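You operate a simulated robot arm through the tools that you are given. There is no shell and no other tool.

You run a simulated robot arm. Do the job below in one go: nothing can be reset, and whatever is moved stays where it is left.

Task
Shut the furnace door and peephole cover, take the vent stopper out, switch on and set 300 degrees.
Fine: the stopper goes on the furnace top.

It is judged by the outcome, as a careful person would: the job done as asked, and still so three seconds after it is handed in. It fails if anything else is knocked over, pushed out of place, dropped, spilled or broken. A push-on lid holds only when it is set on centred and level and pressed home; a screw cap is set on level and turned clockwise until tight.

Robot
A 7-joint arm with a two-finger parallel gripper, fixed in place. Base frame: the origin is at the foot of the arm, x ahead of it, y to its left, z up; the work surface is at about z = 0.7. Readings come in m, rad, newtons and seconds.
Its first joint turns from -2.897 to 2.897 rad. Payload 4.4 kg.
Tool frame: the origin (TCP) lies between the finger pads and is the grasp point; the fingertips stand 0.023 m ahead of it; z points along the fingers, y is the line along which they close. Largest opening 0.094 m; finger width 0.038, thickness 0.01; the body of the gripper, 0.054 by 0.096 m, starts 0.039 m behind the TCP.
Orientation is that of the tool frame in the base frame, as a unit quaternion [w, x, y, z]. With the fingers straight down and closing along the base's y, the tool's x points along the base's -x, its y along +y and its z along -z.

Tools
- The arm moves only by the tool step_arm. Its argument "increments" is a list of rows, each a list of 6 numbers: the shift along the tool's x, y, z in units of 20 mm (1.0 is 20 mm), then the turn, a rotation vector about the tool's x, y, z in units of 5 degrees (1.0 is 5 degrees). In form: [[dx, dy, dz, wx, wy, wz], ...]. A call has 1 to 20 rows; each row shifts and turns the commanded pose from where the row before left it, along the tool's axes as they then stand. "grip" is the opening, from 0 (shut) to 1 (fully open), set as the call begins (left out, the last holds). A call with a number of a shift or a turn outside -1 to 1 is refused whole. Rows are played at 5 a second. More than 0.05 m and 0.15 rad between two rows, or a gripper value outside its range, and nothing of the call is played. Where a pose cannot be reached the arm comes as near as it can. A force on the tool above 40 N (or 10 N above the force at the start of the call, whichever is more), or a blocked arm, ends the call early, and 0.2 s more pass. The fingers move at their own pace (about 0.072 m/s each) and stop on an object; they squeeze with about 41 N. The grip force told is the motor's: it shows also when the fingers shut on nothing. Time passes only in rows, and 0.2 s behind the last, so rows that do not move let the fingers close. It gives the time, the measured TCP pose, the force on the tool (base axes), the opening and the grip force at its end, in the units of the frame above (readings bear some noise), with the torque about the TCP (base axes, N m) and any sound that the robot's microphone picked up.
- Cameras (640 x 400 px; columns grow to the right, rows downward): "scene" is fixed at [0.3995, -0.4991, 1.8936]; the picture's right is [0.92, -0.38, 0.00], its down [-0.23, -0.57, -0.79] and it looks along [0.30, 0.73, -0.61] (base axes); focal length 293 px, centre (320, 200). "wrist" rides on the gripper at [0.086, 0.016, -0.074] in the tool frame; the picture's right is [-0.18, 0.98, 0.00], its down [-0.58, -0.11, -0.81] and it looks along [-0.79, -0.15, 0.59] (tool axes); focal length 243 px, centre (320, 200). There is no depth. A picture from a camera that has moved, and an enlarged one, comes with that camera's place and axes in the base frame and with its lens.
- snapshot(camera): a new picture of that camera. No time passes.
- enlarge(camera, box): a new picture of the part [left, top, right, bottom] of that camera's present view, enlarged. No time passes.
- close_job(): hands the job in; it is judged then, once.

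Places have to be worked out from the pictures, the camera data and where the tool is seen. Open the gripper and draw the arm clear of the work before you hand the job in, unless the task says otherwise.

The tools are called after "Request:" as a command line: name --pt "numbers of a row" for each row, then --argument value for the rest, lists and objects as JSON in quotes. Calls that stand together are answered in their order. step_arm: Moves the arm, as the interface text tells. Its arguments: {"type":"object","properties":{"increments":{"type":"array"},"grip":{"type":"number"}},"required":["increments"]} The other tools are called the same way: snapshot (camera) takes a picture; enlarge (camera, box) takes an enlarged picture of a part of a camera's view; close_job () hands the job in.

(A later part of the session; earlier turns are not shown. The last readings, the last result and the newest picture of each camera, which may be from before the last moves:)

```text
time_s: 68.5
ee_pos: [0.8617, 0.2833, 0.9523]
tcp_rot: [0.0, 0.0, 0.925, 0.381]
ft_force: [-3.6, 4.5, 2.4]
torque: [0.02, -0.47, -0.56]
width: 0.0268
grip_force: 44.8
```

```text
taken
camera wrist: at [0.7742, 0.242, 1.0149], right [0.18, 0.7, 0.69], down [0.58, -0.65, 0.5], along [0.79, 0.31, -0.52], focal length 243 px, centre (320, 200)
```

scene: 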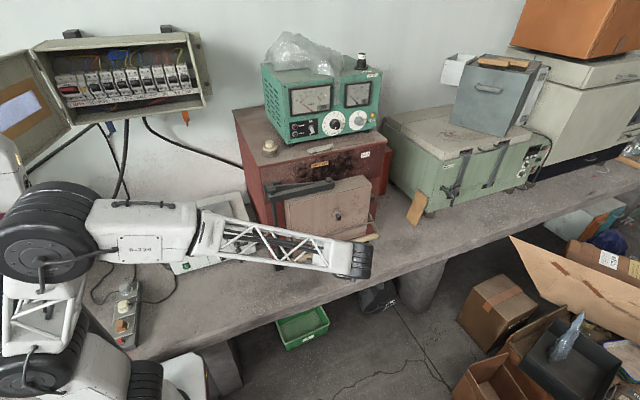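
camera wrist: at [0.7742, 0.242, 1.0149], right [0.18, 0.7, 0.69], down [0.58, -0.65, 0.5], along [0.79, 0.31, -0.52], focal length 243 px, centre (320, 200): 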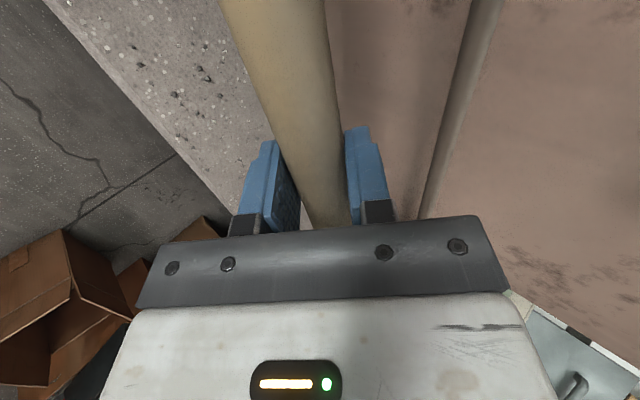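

The bar is held with little side load. I'll lift the handle along its arc about the strap pivot, 10° first, and watch the force.

Request:
step_arm --pt "0 0.138 -0.49 1 0 0" --pt "0 0.138 -0.49 1 0 0"

Request:
enlarge --camera "scene" --box '[300, 160, 410, 270]'

Request:
snapshot --camera "wrist"

```text
time_s: 69.1
ee_pos: [0.8603, 0.2753, 0.9689]
tcp_rot: [-0.001, 0.0, 0.955, 0.298]
ft_force: [-32.4, 18.8, 2.2]
torque: [0.23, 1.0, -0.56]
width: 0.0268
grip_force: 45.1
```

```text
3.64 times, centred on (355, 215) of scene
camera zoom: at [0.3995, -0.4991, 1.8936], right [0.92, -0.38, 0.0], down [-0.23, -0.57, -0.79], along [0.3, 0.73, -0.61], focal length 1066 px, centre (193, 146)
```

zoom: 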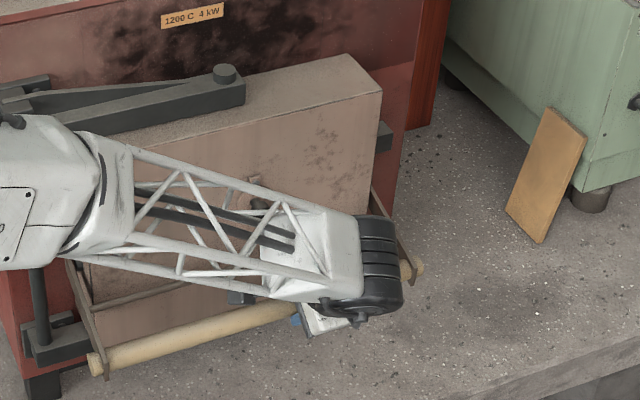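

```text
taken
camera wrist: at [0.7741, 0.2451, 1.0383], right [0.19, 0.81, 0.56], down [0.58, -0.55, 0.6], along [0.79, 0.22, -0.57], focal length 243 px, centre (320, 200)
```

wrist: 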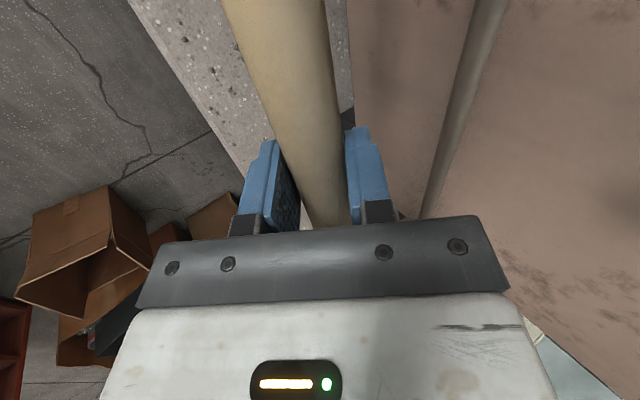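

The handle lifts. About 30 N of sideways load built up along the bar, so I'll relieve it by shifting about a millimetre before going further.

Request:
step_arm --pt "0.06 0.02 0.0 0 0 0" --pt "0 0 0 0 0 0"

```text
time_s: 69.7
ee_pos: [0.8599, 0.2745, 0.9689]
tcp_rot: [0.0, 0.001, 0.955, 0.298]
ft_force: [-20.9, 15.6, -4.5]
torque: [-0.32, 0.88, -1.49]
width: 0.0269
grip_force: 45.0
```

Request:
step_arm --pt "0.06 0.03 0.02 0 0 0" --pt "0 0 0 0 0 0"

```text
time_s: 70.3
ee_pos: [0.8598, 0.2735, 0.9693]
tcp_rot: [0.002, 0.001, 0.955, 0.298]
ft_force: [23.4, -6.2, -9.1]
torque: [-0.12, 0.95, -1.3]
width: 0.0267
grip_force: 45.0
```

Request:
step_arm --pt "-0.03 0.138 -0.49 1 0 0" --pt "0 0.138 -0.49 1 0 0"

Request:
enlarge --camera "scene" --box '[300, 160, 410, 270]'

```text
time_s: 70.9
ee_pos: [0.8597, 0.2673, 0.9892]
tcp_rot: [0.001, 0.001, 0.977, 0.213]
ft_force: [34.3, -8.3, -6.0]
torque: [0.23, 0.61, -1.6]
width: 0.0269
grip_force: 44.5
```

```text
3.64 times, centred on (355, 215) of scene
camera zoom: at [0.3995, -0.4991, 1.8936], right [0.92, -0.38, 0.0], down [-0.23, -0.57, -0.79], along [0.3, 0.73, -0.61], focal length 1066 px, centre (193, 146)
```

zoom: 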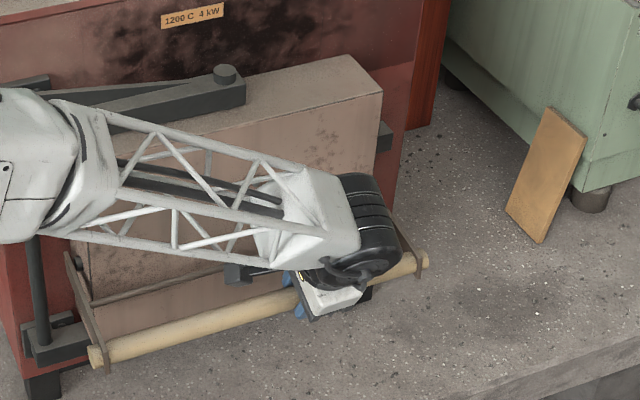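

The handle is up and the hook tip lowered. Now I'll push the door home through the bar, following the hinge arc.

Request:
step_arm --pt "-0.08 0 0 0 0 0" --pt "-0.055 0.114 0.052 0 0 0" --pt "-0.055 0.114 0.052 0 0 0"

Request:
enlarge --camera "scene" --box '[300, 160, 410, 270]'

```text
time_s: 71.7
ee_pos: [0.8607, 0.2723, 0.9845]
tcp_rot: [-0.004, 0.0, 0.977, 0.213]
ft_force: [4.1, -6.0, -7.3]
torque: [0.04, -1.31, 0.8]
width: 0.0269
grip_force: 44.8
stopped in row 3: the force on the tool passed its limit at 52 N (the readings are from after the stop); the commanded pose is now the measured one
```

```text
3.64 times, centred on (355, 215) of scene
camera zoom: at [0.3995, -0.4991, 1.8936], right [0.92, -0.38, 0.0], down [-0.23, -0.57, -0.79], along [0.3, 0.73, -0.61], focal length 1066 px, centre (193, 146)
```

zoom: 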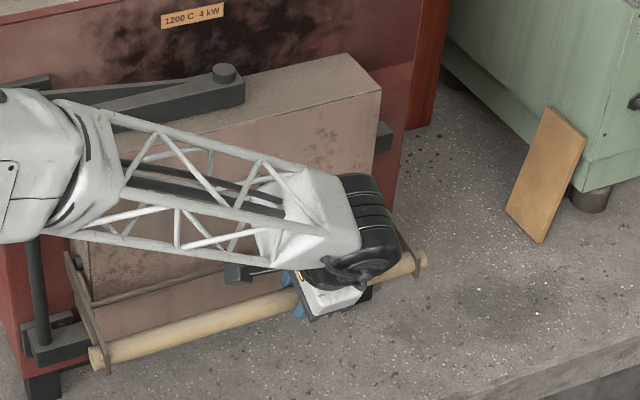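

The push met a firm stop again. I need to see whether the door is seated, so I'll look closely at its top edge against the furnace.

Request:
enlarge --camera "scene" --box '[355, 165, 395, 215]'

Request:
enlarge --camera "scene" --box '[340, 210, 390, 260]'

Request:
enlarge --camera "scene" --box '[255, 165, 315, 225]'

```text
8.00 times, centred on (375, 190) of scene
camera zoom: at [0.3995, -0.4991, 1.8936], right [0.92, -0.38, 0.0], down [-0.23, -0.57, -0.79], along [0.3, 0.73, -0.61], focal length 2346 px, centre (-120, 280)
```

zoom: 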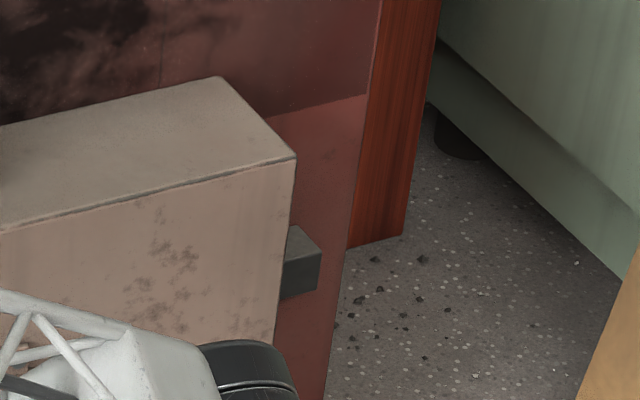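

```text
8.00 times, centred on (365, 235) of scene
camera zoom: at [0.3995, -0.4991, 1.8936], right [0.92, -0.38, 0.0], down [-0.23, -0.57, -0.79], along [0.3, 0.73, -0.61], focal length 2346 px, centre (-40, -80)
```

zoom: 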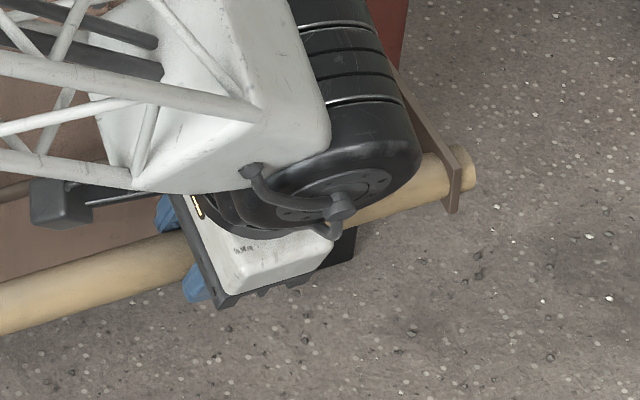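

```text
6.67 times, centred on (285, 195) of scene
camera zoom: at [0.3995, -0.4991, 1.8936], right [0.92, -0.38, 0.0], down [-0.23, -0.57, -0.79], along [0.3, 0.73, -0.61], focal length 1955 px, centre (553, 233)
```

zoom: 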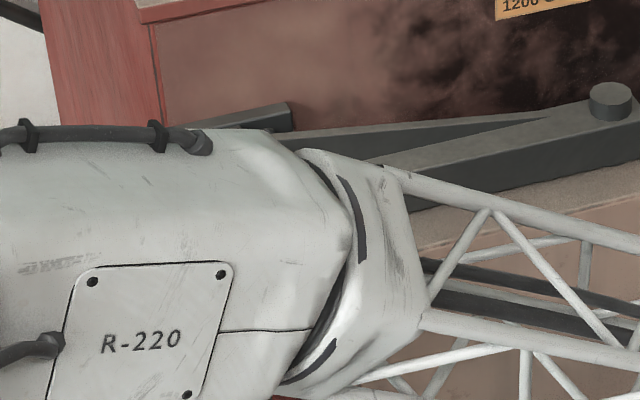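

From the slope of the door's top edge I now read it within about 0.3° of closed, against 1.6° before, so lifting the handle freed it. I'll lower the handle along its arc to engage the hook under the peg.

Request:
step_arm --pt "0 -0.095 0.5 -1 0 0" --pt "0 -0.095 0.5 -1 0 0"

Request:
enlarge --camera "scene" --box '[355, 165, 395, 215]'

```text
time_s: 72.3
ee_pos: [0.8608, 0.2776, 0.9648]
tcp_rot: [-0.004, 0.001, 0.955, 0.298]
ft_force: [4.3, -9.1, -14.2]
torque: [-0.43, -0.05, 1.71]
width: 0.0268
grip_force: 44.5
```

```text
8.00 times, centred on (375, 190) of scene
camera zoom: at [0.3995, -0.4991, 1.8936], right [0.92, -0.38, 0.0], down [-0.23, -0.57, -0.79], along [0.3, 0.73, -0.61], focal length 2346 px, centre (-120, 280)
```

zoom: 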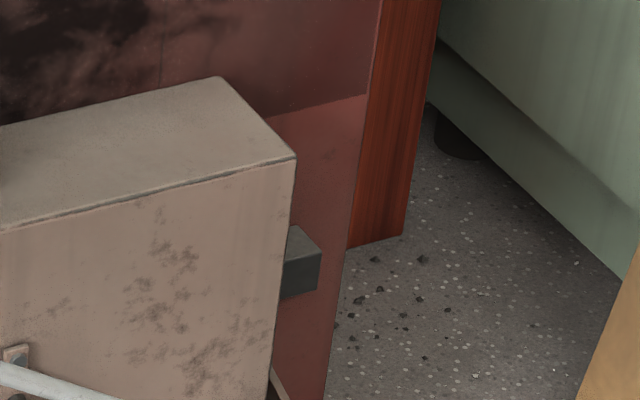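

Request:
step_arm --pt "0 -0.095 0.5 -1 0 0"

```text
time_s: 72.7
ee_pos: [0.8603, 0.2811, 0.9559]
tcp_rot: [-0.003, 0.001, 0.941, 0.338]
ft_force: [3.5, -10.0, -14.8]
torque: [-0.45, -1.16, 0.76]
width: 0.0268
grip_force: 45.5
```

Request:
step_arm --pt "0 -0.095 0.5 -1 0 0"

Request:
enlarge --camera "scene" --box '[355, 165, 395, 215]'

Request:
enlarge --camera "scene" --box '[340, 200, 400, 260]'

```text
time_s: 73.1
ee_pos: [0.8603, 0.2841, 0.9519]
tcp_rot: [-0.002, 0.001, 0.928, 0.372]
ft_force: [-8.4, -13.8, 2.6]
torque: [-0.23, -0.87, 1.14]
width: 0.0267
grip_force: 44.8
stopped in row 1: the force on the tool passed its limit at 51 N (the readings are from after the stop); the commanded pose is now the measured one
```

```text
8.00 times, centred on (375, 190) of scene
camera zoom: at [0.3995, -0.4991, 1.8936], right [0.92, -0.38, 0.0], down [-0.23, -0.57, -0.79], along [0.3, 0.73, -0.61], focal length 2346 px, centre (-120, 280)
```

zoom: 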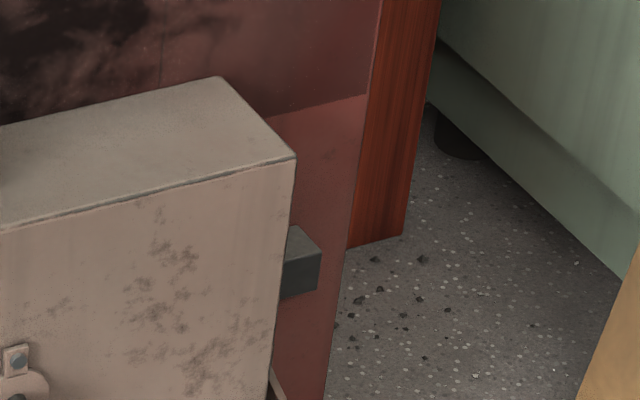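

```text
6.67 times, centred on (370, 230) of scene
camera zoom: at [0.3995, -0.4991, 1.8936], right [0.92, -0.38, 0.0], down [-0.23, -0.57, -0.79], along [0.3, 0.73, -0.61], focal length 1955 px, centre (-13, 0)
```

zoom: 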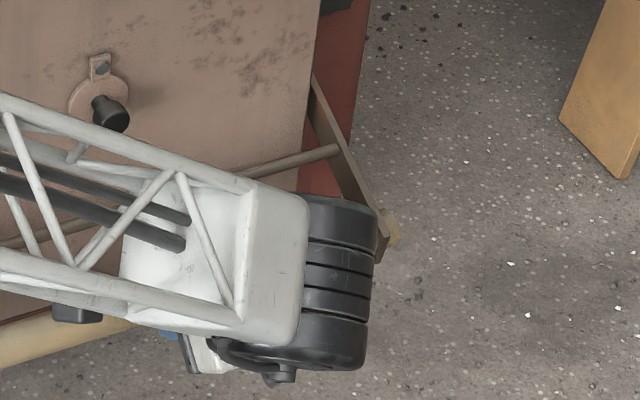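

The handle reached its lower stop with the door held closed. I'll open the fingers and back off to inspect.

Request:
step_arm --pt "0 0 0 0 0 0" --pt "0 0 0 0 0 0" --pt "0 0 0 0 0 0" --grip 0.8

Request:
step_arm --pt "0 0 -0.8 0 0 0" --pt "0 0 -0.8 0 0 0" --pt "0 0 -0.8 0 0 0" --pt "0 0 -0.8 0 0 0" --pt "0 0 -0.8 0 0 0" --pt "0 0 -0.8 0 0 0" --pt "0.6 0 -0.8 0 0 0" --pt "0.6 0 -0.8 0 0 0" --pt "0.6 0 -0.8 0 0 0" --pt "0.6 0 -0.8 0 0 0" --pt "0.6 0 -0.8 0 0 0" --pt "0.6 0 -0.8 0 0 0"

Request:
snapshot --camera "scene"

Request:
snapshot --camera "wrist"

```text
time_s: 73.9
ee_pos: [0.8622, 0.2846, 0.9505]
tcp_rot: [-0.002, 0.002, 0.928, 0.373]
ft_force: [-0.1, -0.2, 0.4]
torque: [0.03, 0.02, -0.01]
width: 0.0754
grip_force: 0.1
```

```text
time_s: 76.5
ee_pos: [0.7891, 0.1502, 1.0905]
tcp_rot: [-0.002, 0.001, 0.928, 0.373]
ft_force: [-0.3, 0.3, 0.0]
torque: [0.01, -0.01, 0.03]
width: 0.0752
grip_force: 0.1
```

```text
taken
```

scene: 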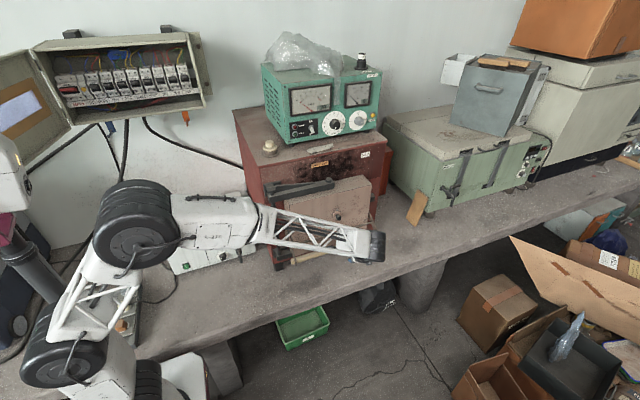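

```text
taken
camera wrist: at [0.7026, 0.1098, 1.155], right [0.19, 0.71, 0.68], down [0.58, -0.64, 0.5], along [0.79, 0.3, -0.53], focal length 243 px, centre (320, 200)
```

wrist: 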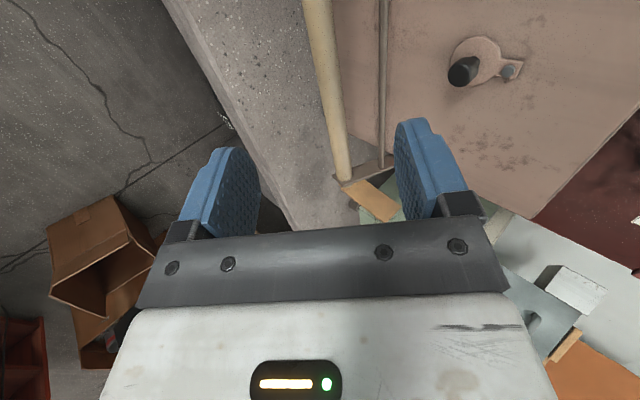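

Both parts are released. I'll turn the tool back to straight down and raise the arm out of the way so the scene camera can see the door.

Request:
step_arm --pt "0.2 0 -0.5 0.97 0 0" --pt "0.2 0 -0.5 0.97 0 0" --pt "0.2 0 -0.5 0.97 0 0" --pt "0.2 0 -0.5 0.97 0 0" --pt "0.2 0 -0.5 0.97 0 0" --pt "0.2 0 -0.5 0.97 0 0" --pt "0.2 0 -0.5 0.97 0 0" --pt "0.2 0 -0.5 0.97 0 0" --pt "0.2 0 -0.5 0.97 0 0"

Request:
step_arm --pt "0.9 0 -1 0 0 0" --pt "0.9 0 -1 0 0 0" --pt "0.9 0 -1 0 0 0" --pt "0.9 0 -1 0 0 0" --pt "0.9 0 -1 0 0 0" --pt "0.9 0 -1 0 0 0" --pt "0.9 0 -1 0 0 0" --pt "0.9 0 -1 0 0 0" --pt "0.9 0 -1 0 0 0" --pt "0.9 0 -1 0 0 0" --pt "0.9 0 -1 0 0 0" --pt "0.9 0 -1 0 0 0" --pt "0.9 0 -1 0 0 0"

Request:
snapshot --camera "scene"

Request:
enlarge --camera "scene" --box '[255, 155, 395, 275]'

```text
time_s: 78.5
ee_pos: [0.7531, 0.1153, 1.1686]
tcp_rot: [-0.002, 0.001, 1.0, 0.002]
ft_force: [0.0, 0.0, 0.4]
torque: [0.0, -0.05, 0.0]
width: 0.0754
grip_force: 0.0
```

```text
time_s: 81.3
ee_pos: [0.5204, 0.116, 1.4323]
tcp_rot: [-0.002, 0.0, 1.0, 0.001]
ft_force: [0.1, -0.4, 0.0]
torque: [-0.02, -0.01, 0.0]
width: 0.0751
grip_force: 0.0
```

```text
taken
```

scene: 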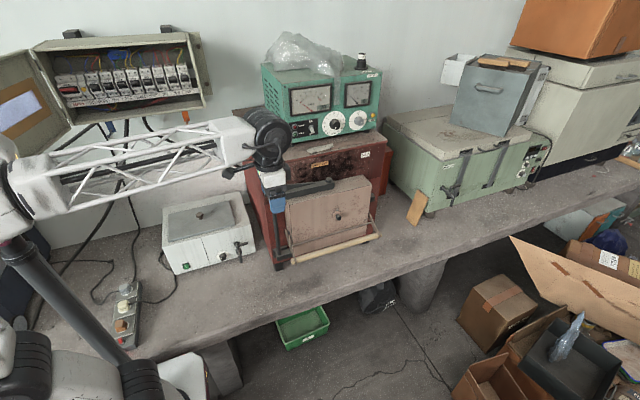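

```text
3.33 times, centred on (325, 215) of scene
camera zoom: at [0.3995, -0.4991, 1.8936], right [0.92, -0.38, 0.0], down [-0.23, -0.57, -0.79], along [0.3, 0.73, -0.61], focal length 978 px, centre (303, 150)
```

zoom: 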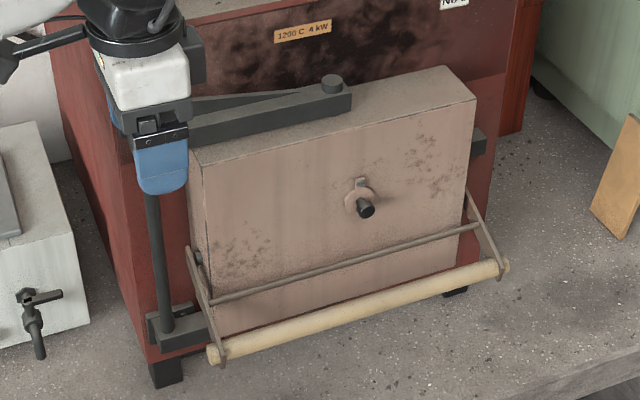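

Request:
enlarge --camera "scene" --box '[355, 165, 395, 215]'

Request:
enlarge --camera "scene" --box '[300, 165, 360, 215]'

Request:
enlarge --camera "scene" --box '[340, 190, 390, 250]'

```text
8.00 times, centred on (375, 190) of scene
camera zoom: at [0.3995, -0.4991, 1.8936], right [0.92, -0.38, 0.0], down [-0.23, -0.57, -0.79], along [0.3, 0.73, -0.61], focal length 2346 px, centre (-120, 280)
```

zoom: 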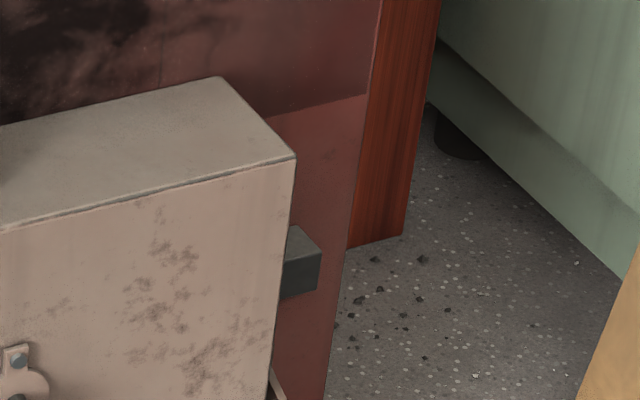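

```text
8.00 times, centred on (330, 190) of scene
camera zoom: at [0.3995, -0.4991, 1.8936], right [0.92, -0.38, 0.0], down [-0.23, -0.57, -0.79], along [0.3, 0.73, -0.61], focal length 2346 px, centre (240, 280)
```

zoom: 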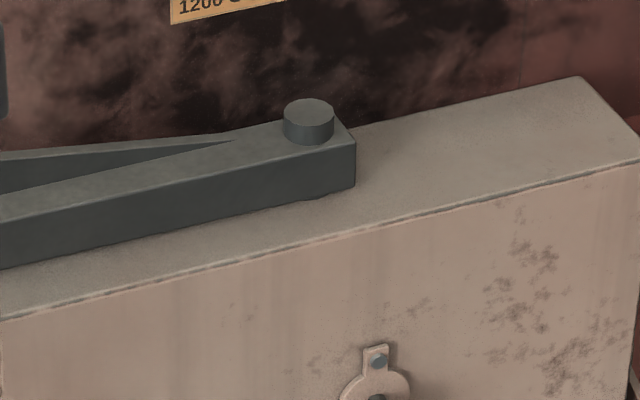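

```text
6.67 times, centred on (365, 220) of scene
camera zoom: at [0.3995, -0.4991, 1.8936], right [0.92, -0.38, 0.0], down [-0.23, -0.57, -0.79], along [0.3, 0.73, -0.61], focal length 1955 px, centre (20, 67)
```

zoom: 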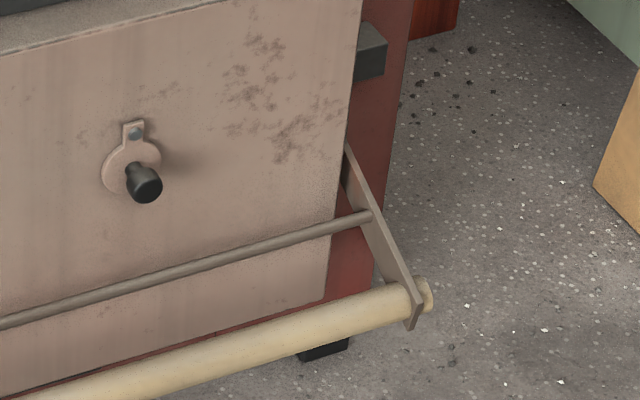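

The door edge sits where it did when held, with its slope within about 0.2° of closed. I want to see the hook itself, so I'll take the wrist camera out to the door's right end.

Request:
step_arm --pt "-1 0.1 0.5 0 0 0" --pt "-1 0.1 0.5 0 0 0" --pt "-1 0.1 0.5 0 0 0" --pt "-1 0.1 0.5 0 0 0" --pt "-1 0.1 0.5 0 0 0" --pt "-1 0.1 0.5 0 0 0" --pt "-1 0.1 0.5 0 0 0" --pt "-1 0.1 0.5 0 0 0" --pt "-1 0.1 0.5 0 0 0" --pt "-1 0.1 0.5 0 0 0" --pt "-1 0.1 0.5 0 0 0" --pt "-1 0.1 0.5 0 0 0" --pt "-1 0.1 0.5 0 0 0" --pt "-1 0.1 0.5 0 0 0" --pt "-1 0.1 0.5 0 0 0" --pt "-1 0.1 0.5 0 0 0" --pt "-1 0.1 0.5 0 0 0" --pt "-1 0.1 0.5 0 0 0" --pt "-1 0.1 0.5 0 0 0" --pt "-1 0.1 0.5 0 0 0" --grip 1.0

Request:
step_arm --pt "0 0 0 0 0 -1" --pt "0 0 0 0 0 -1" --pt "0 0 0 0 0 -1" --pt "0 0 0 0 0 -1" --pt "0 0 0 0 0 -1" --pt "0 0 0 0 0 -1" --pt "0 0 0 0 0 -1" --pt "0 0 0 0 0 -1" --pt "0 0 0 0 0 -1" --pt "0 0 0 0 0 -1" --pt "0 0 0 0 0 -1" --pt "0 0 0 0 0 -1" --pt "0 0 0 0 0 -1" --pt "0 0 0 0 0 -1" --pt "0 0 0 0 0 -1" --pt "0 0 0 0 0 -1" --pt "0 0 0 0 0 -1" --pt "0 0 0 0 0 -1"

Request:
snapshot --camera "wrist"

```text
time_s: 85.5
ee_pos: [0.9202, 0.1549, 1.2297]
tcp_rot: [-0.002, 0.001, 1.0, 0.002]
ft_force: [-0.3, 0.4, -0.3]
torque: [0.02, 0.0, -0.02]
width: 0.0939
grip_force: 0.0
```

```text
time_s: 89.3
ee_pos: [0.9215, 0.1544, 1.2291]
tcp_rot: [-0.001, -0.707, 0.707, 0.003]
ft_force: [0.2, 0.4, 0.6]
torque: [0.02, 0.0, -0.04]
width: 0.0941
grip_force: 0.0
```

```text
taken
camera wrist: at [0.9046, 0.0676, 1.3031], right [-0.98, 0.18, 0.01], down [0.11, 0.58, 0.81], along [0.15, 0.79, -0.59], focal length 243 px, centre (320, 200)
```

wrist: 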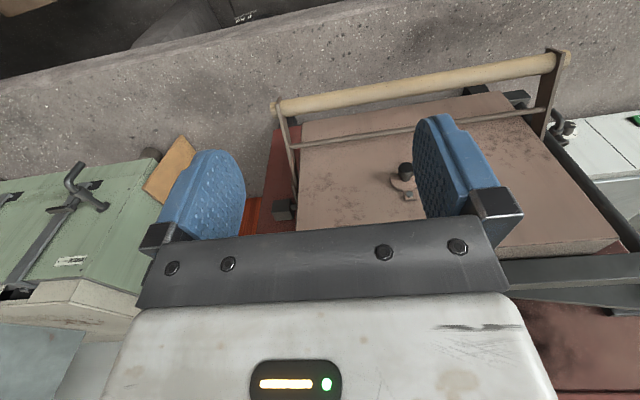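

Request:
step_arm --pt "0 -1 0.5 0 0 0" --pt "0 -1 0.5 0 0 0" --pt "0 -1 0.5 0 0 0" --pt "0 -0.5 0.5 0 0 0"

Request:
snapshot --camera "wrist"

Request:
enlarge --camera "wrist" --box '[240, 80, 420, 230]'

```text
time_s: 90.3
ee_pos: [0.9897, 0.1544, 1.19]
tcp_rot: [-0.001, -0.706, 0.708, 0.003]
ft_force: [0.1, -0.3, 0.6]
torque: [0.02, 0.03, 0.0]
width: 0.0941
grip_force: 0.0
```

```text
taken
camera wrist: at [0.9742, 0.0669, 1.2636], right [-0.98, 0.18, 0.0], down [0.11, 0.58, 0.81], along [0.15, 0.79, -0.59], focal length 243 px, centre (320, 200)
```

wrist: 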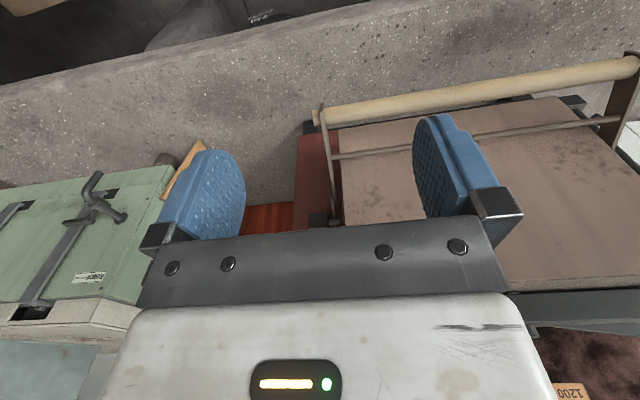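

```text
2.67 times, centred on (330, 155) of wrist
camera zoom: at [0.9742, 0.0669, 1.2636], right [-0.98, 0.18, 0.0], down [0.11, 0.58, 0.81], along [0.15, 0.79, -0.59], focal length 647 px, centre (293, 320)
```

zoom: 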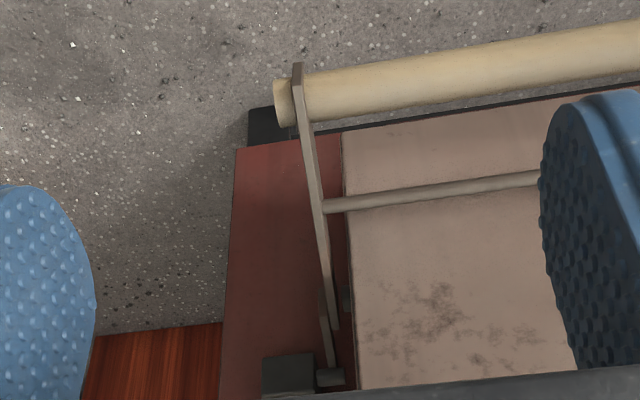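

I can see the strap, tongue and peg. Zooming in on them.

Request:
enlarge --camera "wrist" --box '[300, 180, 364, 230]'

```text
8.00 times, centred on (332, 205) of wrist
camera zoom: at [0.9742, 0.0669, 1.2636], right [-0.98, 0.18, 0.0], down [0.11, 0.58, 0.81], along [0.15, 0.79, -0.59], focal length 1941 px, centre (224, 160)
```

zoom: 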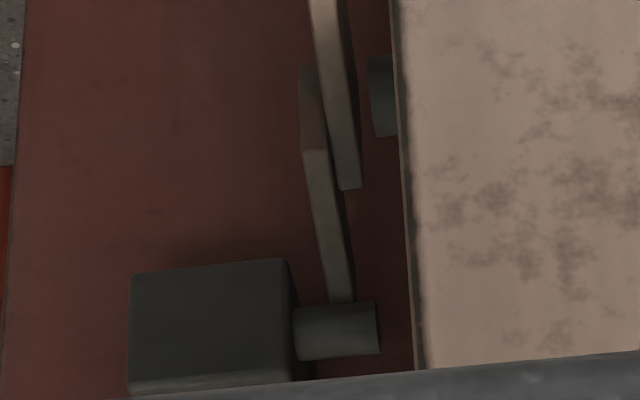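

The tongue runs under the peg with the handle down, so the door is latched shut. Next is the vent stopper: I'll lift away and turn the tool back to the standard orientation.

Request:
step_arm --pt "0 0.6 -1 0 0 0" --pt "0 0.8 -1 0 0 0" --pt "0 0.8 -1 0 0 0" --pt "0 0.8 -1 0 0 0" --pt "0 0.8 -1 0 0 0" --pt "0 0.8 -1 0 0 0" --pt "0 0.8 -1 0 0 0" --pt "0 0.8 -1 0 0 0" --pt "0 0.8 -1 0 0 0" --pt "0 0.8 -1 0 0 0" --pt "0 0.8 -1 0 0 0" --pt "0 0.8 -1 0 0 0" --pt "0 0.8 -1 0 0 0" --pt "0 0.8 -1 0 0 0" --pt "0 0.8 -1 0 0 0" --pt "0 0.8 -1 0 0 0" --pt "0 0.8 -1 0 0 0" --pt "0 0.8 -1 0 0 0"

Request:
step_arm --pt "0 0 0 0 0 1" --pt "0 0 0 0 0 1" --pt "0 0 0 0 0 1" --pt "0 0 0 0 0 1" --pt "0 0 0 0 0 1" --pt "0 0 0 0 0 1" --pt "0 0 0 0 0 1" --pt "0 0 0 0 0 1" --pt "0 0 0 0 0 1" --pt "0 0 0 0 0 1" --pt "0 0 0 0 0 1" --pt "0 0 0 0 0 1" --pt "0 0 0 0 0 1" --pt "0 0 0 0 0 1" --pt "0 0 0 0 0 1" --pt "0 0 0 0 0 1" --pt "0 0 0 0 0 1" --pt "0 0 0 0 0 1"

Request:
snapshot --camera "wrist"

Request:
snapshot --camera "scene"

```text
time_s: 94.1
ee_pos: [0.7075, 0.1534, 1.55]
tcp_rot: [-0.001, -0.707, 0.707, 0.002]
ft_force: [0.2, 0.5, -1.3]
torque: [-0.01, 0.01, -0.03]
width: 0.0939
grip_force: 0.1
```

```text
time_s: 97.9
ee_pos: [0.7086, 0.1545, 1.5503]
tcp_rot: [-0.002, 0.002, 1.0, 0.002]
ft_force: [-0.1, -0.4, 0.6]
torque: [0.01, -0.01, 0.02]
width: 0.094
grip_force: 0.0
```

```text
taken
camera wrist: at [0.6217, 0.1694, 1.625], right [0.19, 0.98, 0.0], down [0.58, -0.11, 0.8], along [0.79, -0.15, -0.6], focal length 243 px, centre (320, 200)
```

wrist: 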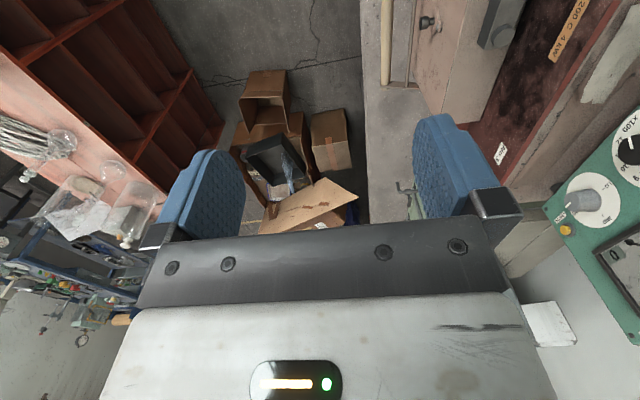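

```text
taken
```

scene: 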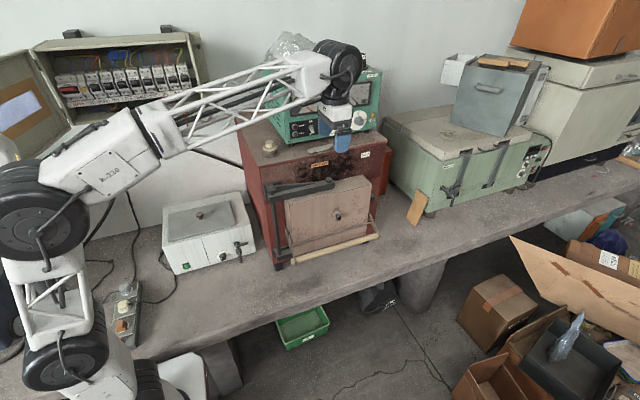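

Request:
step_arm --pt "0.8 0.96 0 0 0 0" --pt "0.8 0.96 0 0 0 0" --pt "0.8 0.96 0 0 0 0" --pt "0.8 0.96 0 0 0 0" --pt "0.8 0.96 0 0 0 0" --pt "0.8 0.96 0 0 0 0" --pt "0.8 0.96 0 0 0 0" --pt "0.8 0.96 0 0 0 0" --pt "0.8 0.96 0 0 0 0" --pt "0.8 0.96 0 0 0 0" --pt "0.8 0.96 0 0 0 0" --pt "0.8 0.96 0 0 0 0" --pt "0.6 0.96 0 0 0 0" --pt "0.6 0.96 0 0 0 0" --pt "0.6 0.96 0 0 0 0" --pt "0.6 0.96 0 0 0 0" --pt "0.6 0.96 0 0 0 0" --pt "0.6 0.96 0 0 0 0" --pt "0.6 0.96 0 0 0 0"

Request:
snapshot --camera "wrist"

Request:
enlarge --camera "wrist" --box '[240, 60, 420, 220]'

```text
time_s: 101.9
ee_pos: [0.4313, 0.52, 1.5528]
tcp_rot: [-0.002, 0.0, 1.0, 0.002]
ft_force: [-0.9, 0.5, -1.2]
torque: [0.0, 0.02, 0.01]
width: 0.0938
grip_force: 0.0
```

```text
taken
camera wrist: at [0.346, 0.5351, 1.6269], right [0.18, 0.98, 0.0], down [0.58, -0.11, 0.8], along [0.79, -0.15, -0.6], focal length 243 px, centre (320, 200)
```

wrist: 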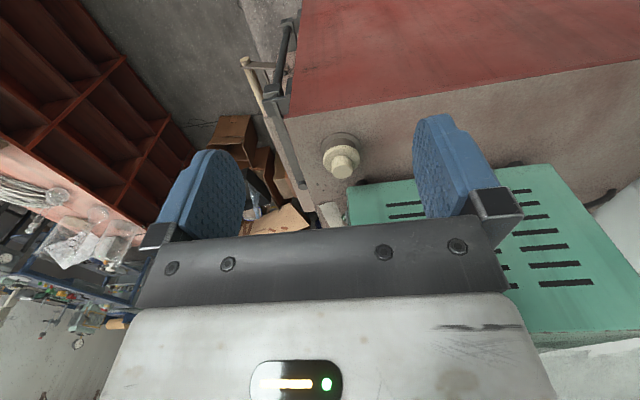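

```text
2.50 times, centred on (330, 140) of wrist
camera zoom: at [0.346, 0.5351, 1.6269], right [0.18, 0.98, 0.0], down [0.58, -0.11, 0.8], along [0.79, -0.15, -0.6], focal length 606 px, centre (295, 350)
```

zoom: 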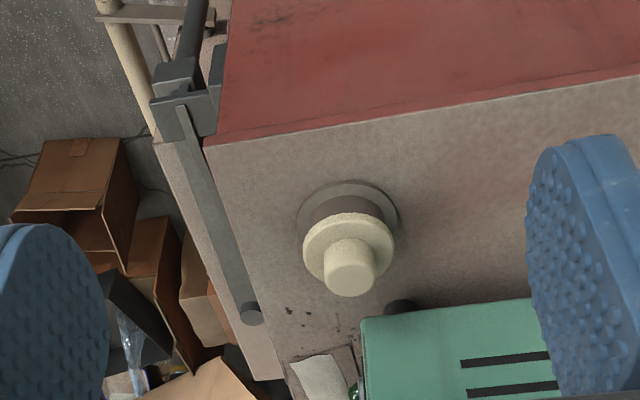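

Triangulating both views puts the stopper axis at (0.612, 0.519) with its knob top at z≈1.383, and the control box's left side close by at x≈0.676. I'll tilt the tool 20° so the wrist leans away from the box, and move above the stopper.

Request:
step_arm --pt "0 0 0 0 -1 0" --pt "0 0 0 0 -1 0" --pt "0 0 0 0 -1 0" --pt "0 0 0 0 -1 0" --pt "-0.884 0 0.874 0 0 0" --pt "-0.884 0 0.874 0 0 0" --pt "-0.884 0 0.874 0 0 0" --pt "-0.884 0 0.874 0 0 0" --pt "-0.884 0 0.874 0 0 0" --pt "-0.884 0 0.874 0 0 0" --pt "-0.884 0 0.874 0 0 0" --grip 0.75

Request:
snapshot --camera "wrist"

Request:
enlarge --camera "scene" --box '[220, 60, 360, 170]'

```text
time_s: 104.3
ee_pos: [0.59, 0.5187, 1.4804]
tcp_rot: [0.172, 0.0, 0.985, 0.002]
ft_force: [-0.1, -0.7, -0.3]
torque: [0.04, 0.03, 0.0]
width: 0.0704
grip_force: 0.1
```

```text
taken
camera wrist: at [0.4838, 0.534, 1.5198], right [0.17, 0.98, 0.07], down [0.27, -0.11, 0.95], along [0.95, -0.15, -0.29], focal length 243 px, centre (320, 200)
```

wrist: 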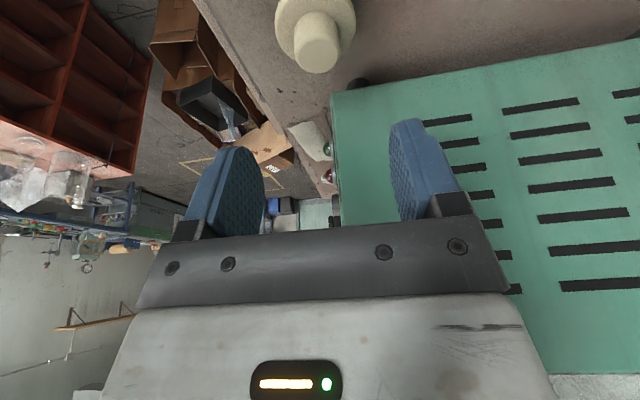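

```text
3.64 times, centred on (290, 115) of scene
camera zoom: at [0.3995, -0.4991, 1.8936], right [0.92, -0.38, 0.0], down [-0.23, -0.57, -0.79], along [0.3, 0.73, -0.61], focal length 1066 px, centre (429, 509)
```

zoom: 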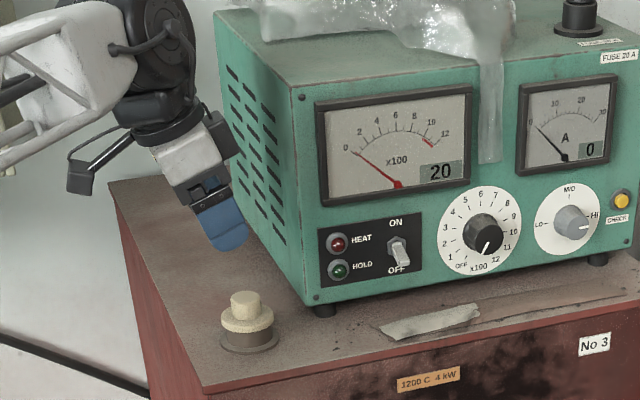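

The knob top checks out at (0.610, 0.518, 1.383). I'll descend so the pads straddle the knob.

Request:
step_arm --pt "0.115 0 0.909 0 0 0" --pt "0.115 0 0.909 0 0 0" --pt "0.115 0 0.909 0 0 0" --pt "0.115 0 0.909 0 0 0" --pt "0.115 0 0.909 0 0 0"

Request:
snapshot --camera "wrist"

Request:
enlarge --camera "scene" --box '[230, 90, 310, 170]'

```text
time_s: 105.5
ee_pos: [0.6101, 0.5195, 1.3895]
tcp_rot: [0.172, 0.0, 0.985, 0.001]
ft_force: [-0.5, -0.1, 0.8]
torque: [0.02, 0.01, -0.01]
width: 0.0706
grip_force: 0.1
```

```text
taken
camera wrist: at [0.5036, 0.5353, 1.43], right [0.17, 0.98, 0.07], down [0.27, -0.11, 0.96], along [0.95, -0.15, -0.29], focal length 243 px, centre (320, 200)
```

wrist: 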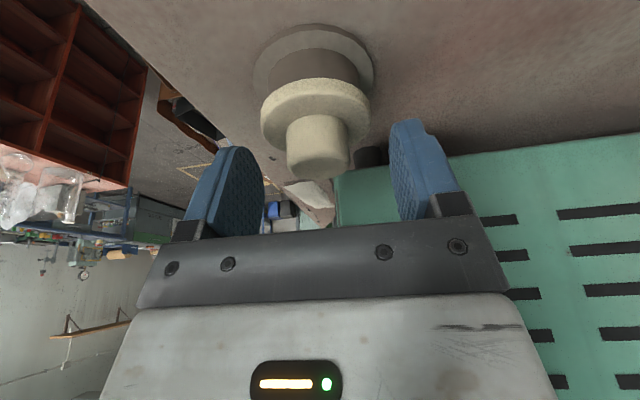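

```text
5.00 times, centred on (270, 130) of scene
camera zoom: at [0.3995, -0.4991, 1.8936], right [0.92, -0.38, 0.0], down [-0.23, -0.57, -0.79], along [0.3, 0.73, -0.61], focal length 1466 px, centre (570, 550)
```

zoom: 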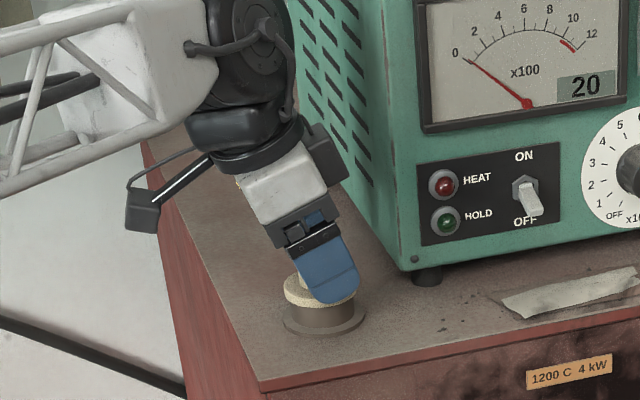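

The pads straddle the knob. Closing the grip.

Request:
step_arm --pt "0 0 0 0 0 0" --pt "0 0 0 0 0 0" --pt "0 0 0 0 0 0" --pt "0 0 0 0 0 0" --grip 0.0

Request:
snapshot --camera "wrist"

```text
time_s: 106.5
ee_pos: [0.6089, 0.5196, 1.3901]
tcp_rot: [0.172, 0.001, 0.985, 0.001]
ft_force: [1.6, 0.0, 6.3]
torque: [-0.03, -0.01, 0.01]
width: 0.0292
grip_force: 41.3
```

```text
taken
camera wrist: at [0.5036, 0.5353, 1.4302], right [0.17, 0.98, 0.07], down [0.27, -0.11, 0.96], along [0.95, -0.15, -0.29], focal length 243 px, centre (320, 200)
```

wrist: 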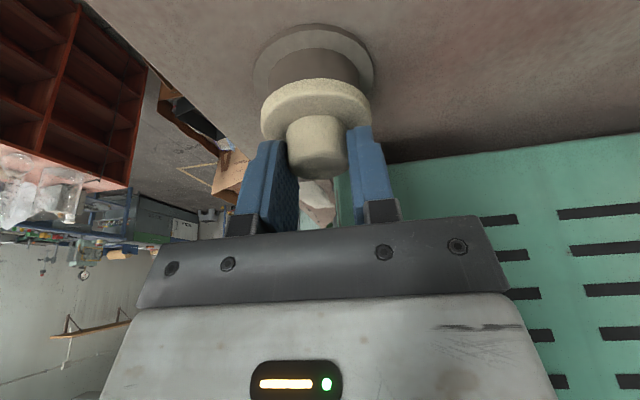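

Gripped, 29 mm wide. I'll lift straight up slowly to draw the plug out.

Request:
step_arm --pt "-0.0855 0 -0.235 0 0 0" --pt "-0.0855 0 -0.235 0 0 0" --pt "-0.0855 0 -0.235 0 0 0" --pt "-0.0855 0 -0.235 0 0 0"

Request:
snapshot --camera "wrist"

```text
time_s: 107.5
ee_pos: [0.6089, 0.5202, 1.41]
tcp_rot: [0.172, 0.001, 0.985, 0.001]
ft_force: [-0.2, -0.1, -0.4]
torque: [0.01, -0.02, -0.01]
width: 0.029
grip_force: 41.2
```

```text
taken
camera wrist: at [0.5038, 0.5356, 1.45], right [0.17, 0.98, 0.07], down [0.27, -0.11, 0.95], along [0.95, -0.15, -0.29], focal length 243 px, centre (320, 200)
```

wrist: 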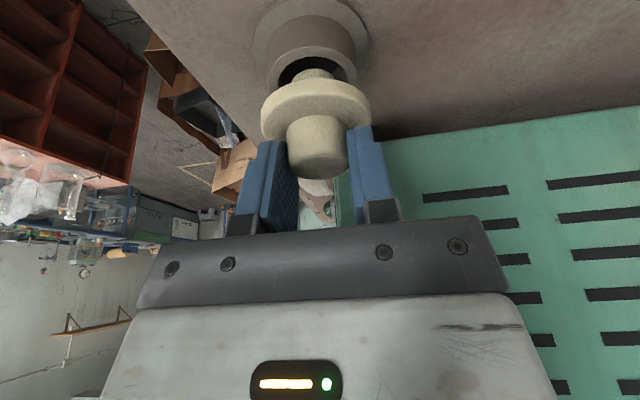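

The plug is sliding out of the collar with no resistance. I'll keep lifting until it is fully clear.

Request:
step_arm --pt "-0.171 0 -0.47 0 0 0" --pt "-0.171 0 -0.47 0 0 0" --pt "-0.171 0 -0.47 0 0 0" --pt "-0.171 0 -0.47 0 0 0" --pt "-0.171 0 -0.47 0 0 0" --pt "-0.171 0 -0.47 0 0 0"

Request:
snapshot --camera "wrist"

Request:
enlarge --camera "scene" --box '[230, 80, 310, 170]'

```text
time_s: 108.9
ee_pos: [0.6105, 0.5194, 1.4694]
tcp_rot: [0.171, 0.0, 0.985, 0.002]
ft_force: [1.2, -0.8, -0.9]
torque: [0.0, -0.01, 0.03]
width: 0.0292
grip_force: 41.3
```

```text
taken
camera wrist: at [0.5034, 0.5352, 1.5101], right [0.17, 0.98, 0.07], down [0.27, -0.11, 0.95], along [0.95, -0.15, -0.29], focal length 243 px, centre (320, 200)
```

wrist: 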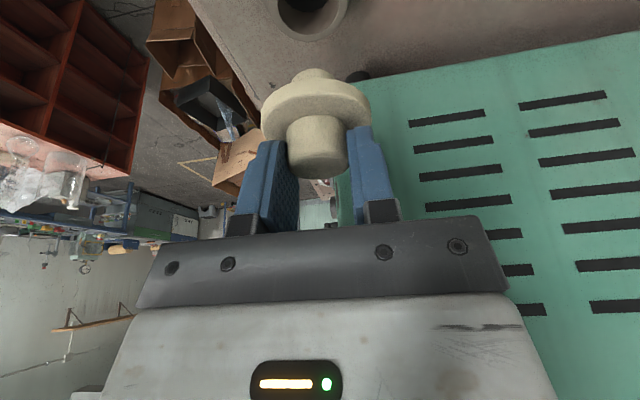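

```text
4.44 times, centred on (270, 125) of scene
camera zoom: at [0.3995, -0.4991, 1.8936], right [0.92, -0.38, 0.0], down [-0.23, -0.57, -0.79], along [0.3, 0.73, -0.61], focal length 1304 px, centre (542, 533)
```

zoom: 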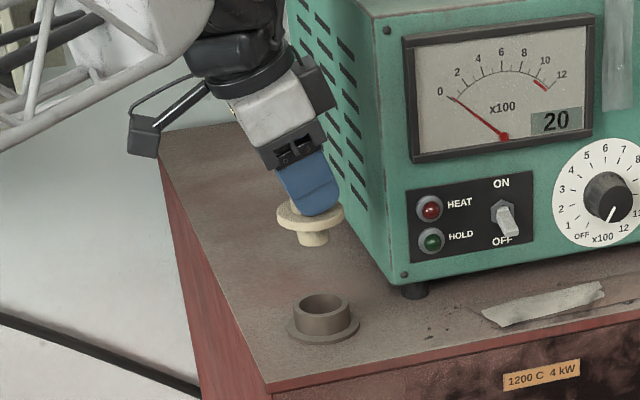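

The stopper is out: it has a short plug under the flange. I'll carry it back to about (0.60, 0.64), clear of the vent and the control box.

Request:
step_arm --pt "0.07 0.857 -0.026 0 0 0" --pt "0.07 0.857 -0.026 0 0 0" --pt "0.07 0.857 -0.026 0 0 0" --pt "0.07 0.857 -0.026 0 0 0" --pt "0.07 0.857 -0.026 0 0 0" --pt "0.07 0.857 -0.026 0 0 0" --pt "0.07 0.857 -0.026 0 0 0"

Request:
snapshot --camera "wrist"

Request:
enlarge --camera "scene" --box '[230, 80, 310, 170]'

```text
time_s: 110.5
ee_pos: [0.5992, 0.6407, 1.4712]
tcp_rot: [0.172, 0.0, 0.985, 0.001]
ft_force: [-0.5, 0.3, 0.2]
torque: [0.02, -0.02, 0.0]
width: 0.0293
grip_force: 41.5
```

```text
taken
camera wrist: at [0.4928, 0.6555, 1.5117], right [0.17, 0.98, 0.07], down [0.27, -0.11, 0.95], along [0.95, -0.15, -0.29], focal length 243 px, centre (320, 200)
```

wrist: 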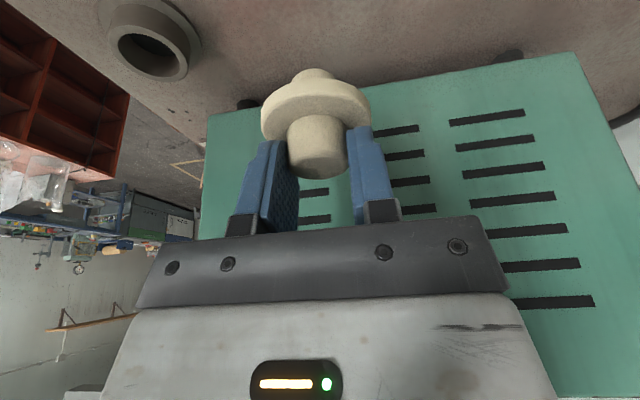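

```text
4.44 times, centred on (270, 125) of scene
camera zoom: at [0.3995, -0.4991, 1.8936], right [0.92, -0.38, 0.0], down [-0.23, -0.57, -0.79], along [0.3, 0.73, -0.61], focal length 1304 px, centre (542, 533)
```

zoom: 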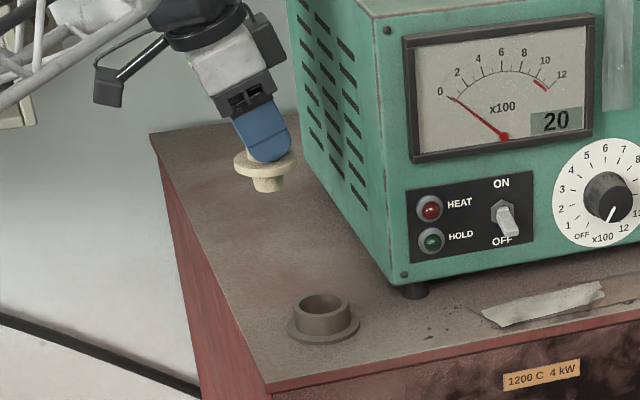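

Clear space below. I'll lower it, quickly at first.

Request:
step_arm --pt "0.171 0 0.47 0 0 0" --pt "0.171 0 0.47 0 0 0" --pt "0.171 0 0.47 0 0 0" --pt "0.171 0 0.47 0 0 0" --pt "0.171 0 0.47 0 0 0" --pt "0.171 0 0.47 0 0 0"

Request:
step_arm --pt "0.0428 0 0.1175 0 0 0" --pt "0.0428 0 0.1175 0 0 0" --pt "0.0428 0 0.1175 0 0 0"

Request:
enlarge --camera "scene" --box '[230, 80, 310, 170]'

Request:
snapshot --camera "wrist"

```text
time_s: 111.9
ee_pos: [0.5992, 0.6386, 1.4093]
tcp_rot: [0.173, 0.0, 0.985, 0.001]
ft_force: [-0.4, 0.3, -1.1]
torque: [0.03, 0.0, -0.01]
width: 0.029
grip_force: 40.8
```

```text
time_s: 112.7
ee_pos: [0.6, 0.6386, 1.4034]
tcp_rot: [0.171, 0.0, 0.985, 0.002]
ft_force: [0.0, -0.1, -0.2]
torque: [-0.02, -0.01, -0.02]
width: 0.0291
grip_force: 40.7
```

```text
4.44 times, centred on (270, 125) of scene
camera zoom: at [0.3995, -0.4991, 1.8936], right [0.92, -0.38, 0.0], down [-0.23, -0.57, -0.79], along [0.3, 0.73, -0.61], focal length 1304 px, centre (542, 533)
```

zoom: 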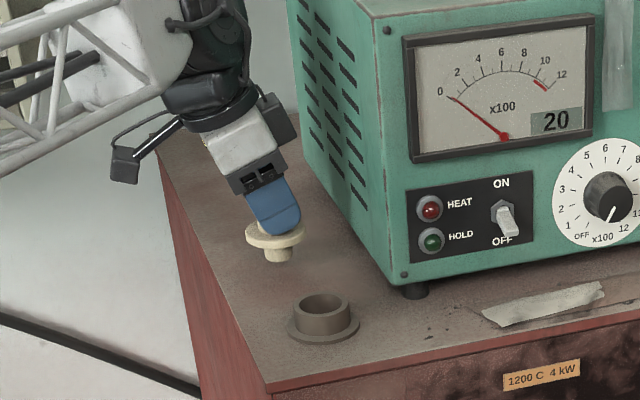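

```text
taken
camera wrist: at [0.4934, 0.6542, 1.444], right [0.17, 0.98, 0.07], down [0.27, -0.11, 0.95], along [0.95, -0.15, -0.29], focal length 243 px, centre (320, 200)
```

wrist: 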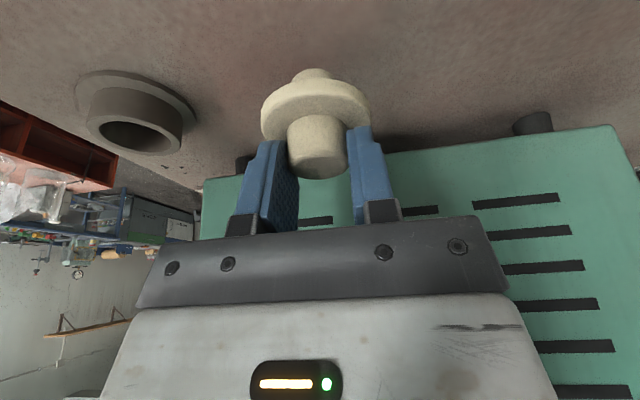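

Request:
step_arm --pt "0.0428 0 0.1175 0 0 0" --pt "0.0428 0 0.1175 0 0 0" --pt "0.0428 0 0.1175 0 0 0"

Request:
step_arm --pt "0.0342 0 0.094 0 0 0" --pt "0.0342 0 0.094 0 0 0"

Request:
enlarge --camera "scene" --box '[250, 110, 300, 150]'

```text
time_s: 113.5
ee_pos: [0.5981, 0.6389, 1.3955]
tcp_rot: [0.172, 0.0, 0.985, 0.001]
ft_force: [0.4, 0.5, -0.6]
torque: [0.0, -0.01, -0.01]
width: 0.0288
grip_force: 41.1
```

```text
time_s: 114.1
ee_pos: [0.5986, 0.6395, 1.3913]
tcp_rot: [0.172, 0.0, 0.985, 0.002]
ft_force: [-0.8, -0.5, -0.1]
torque: [-0.02, 0.01, 0.01]
width: 0.0291
grip_force: 41.1
```

```text
10.00 times, centred on (275, 130) of scene
camera zoom: at [0.3995, -0.4991, 1.8936], right [0.92, -0.38, 0.0], down [-0.23, -0.57, -0.79], along [0.3, 0.73, -0.61], focal length 2933 px, centre (770, 900)
```

zoom: 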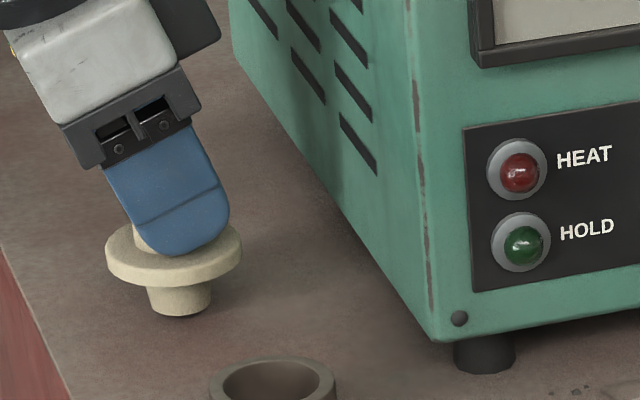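

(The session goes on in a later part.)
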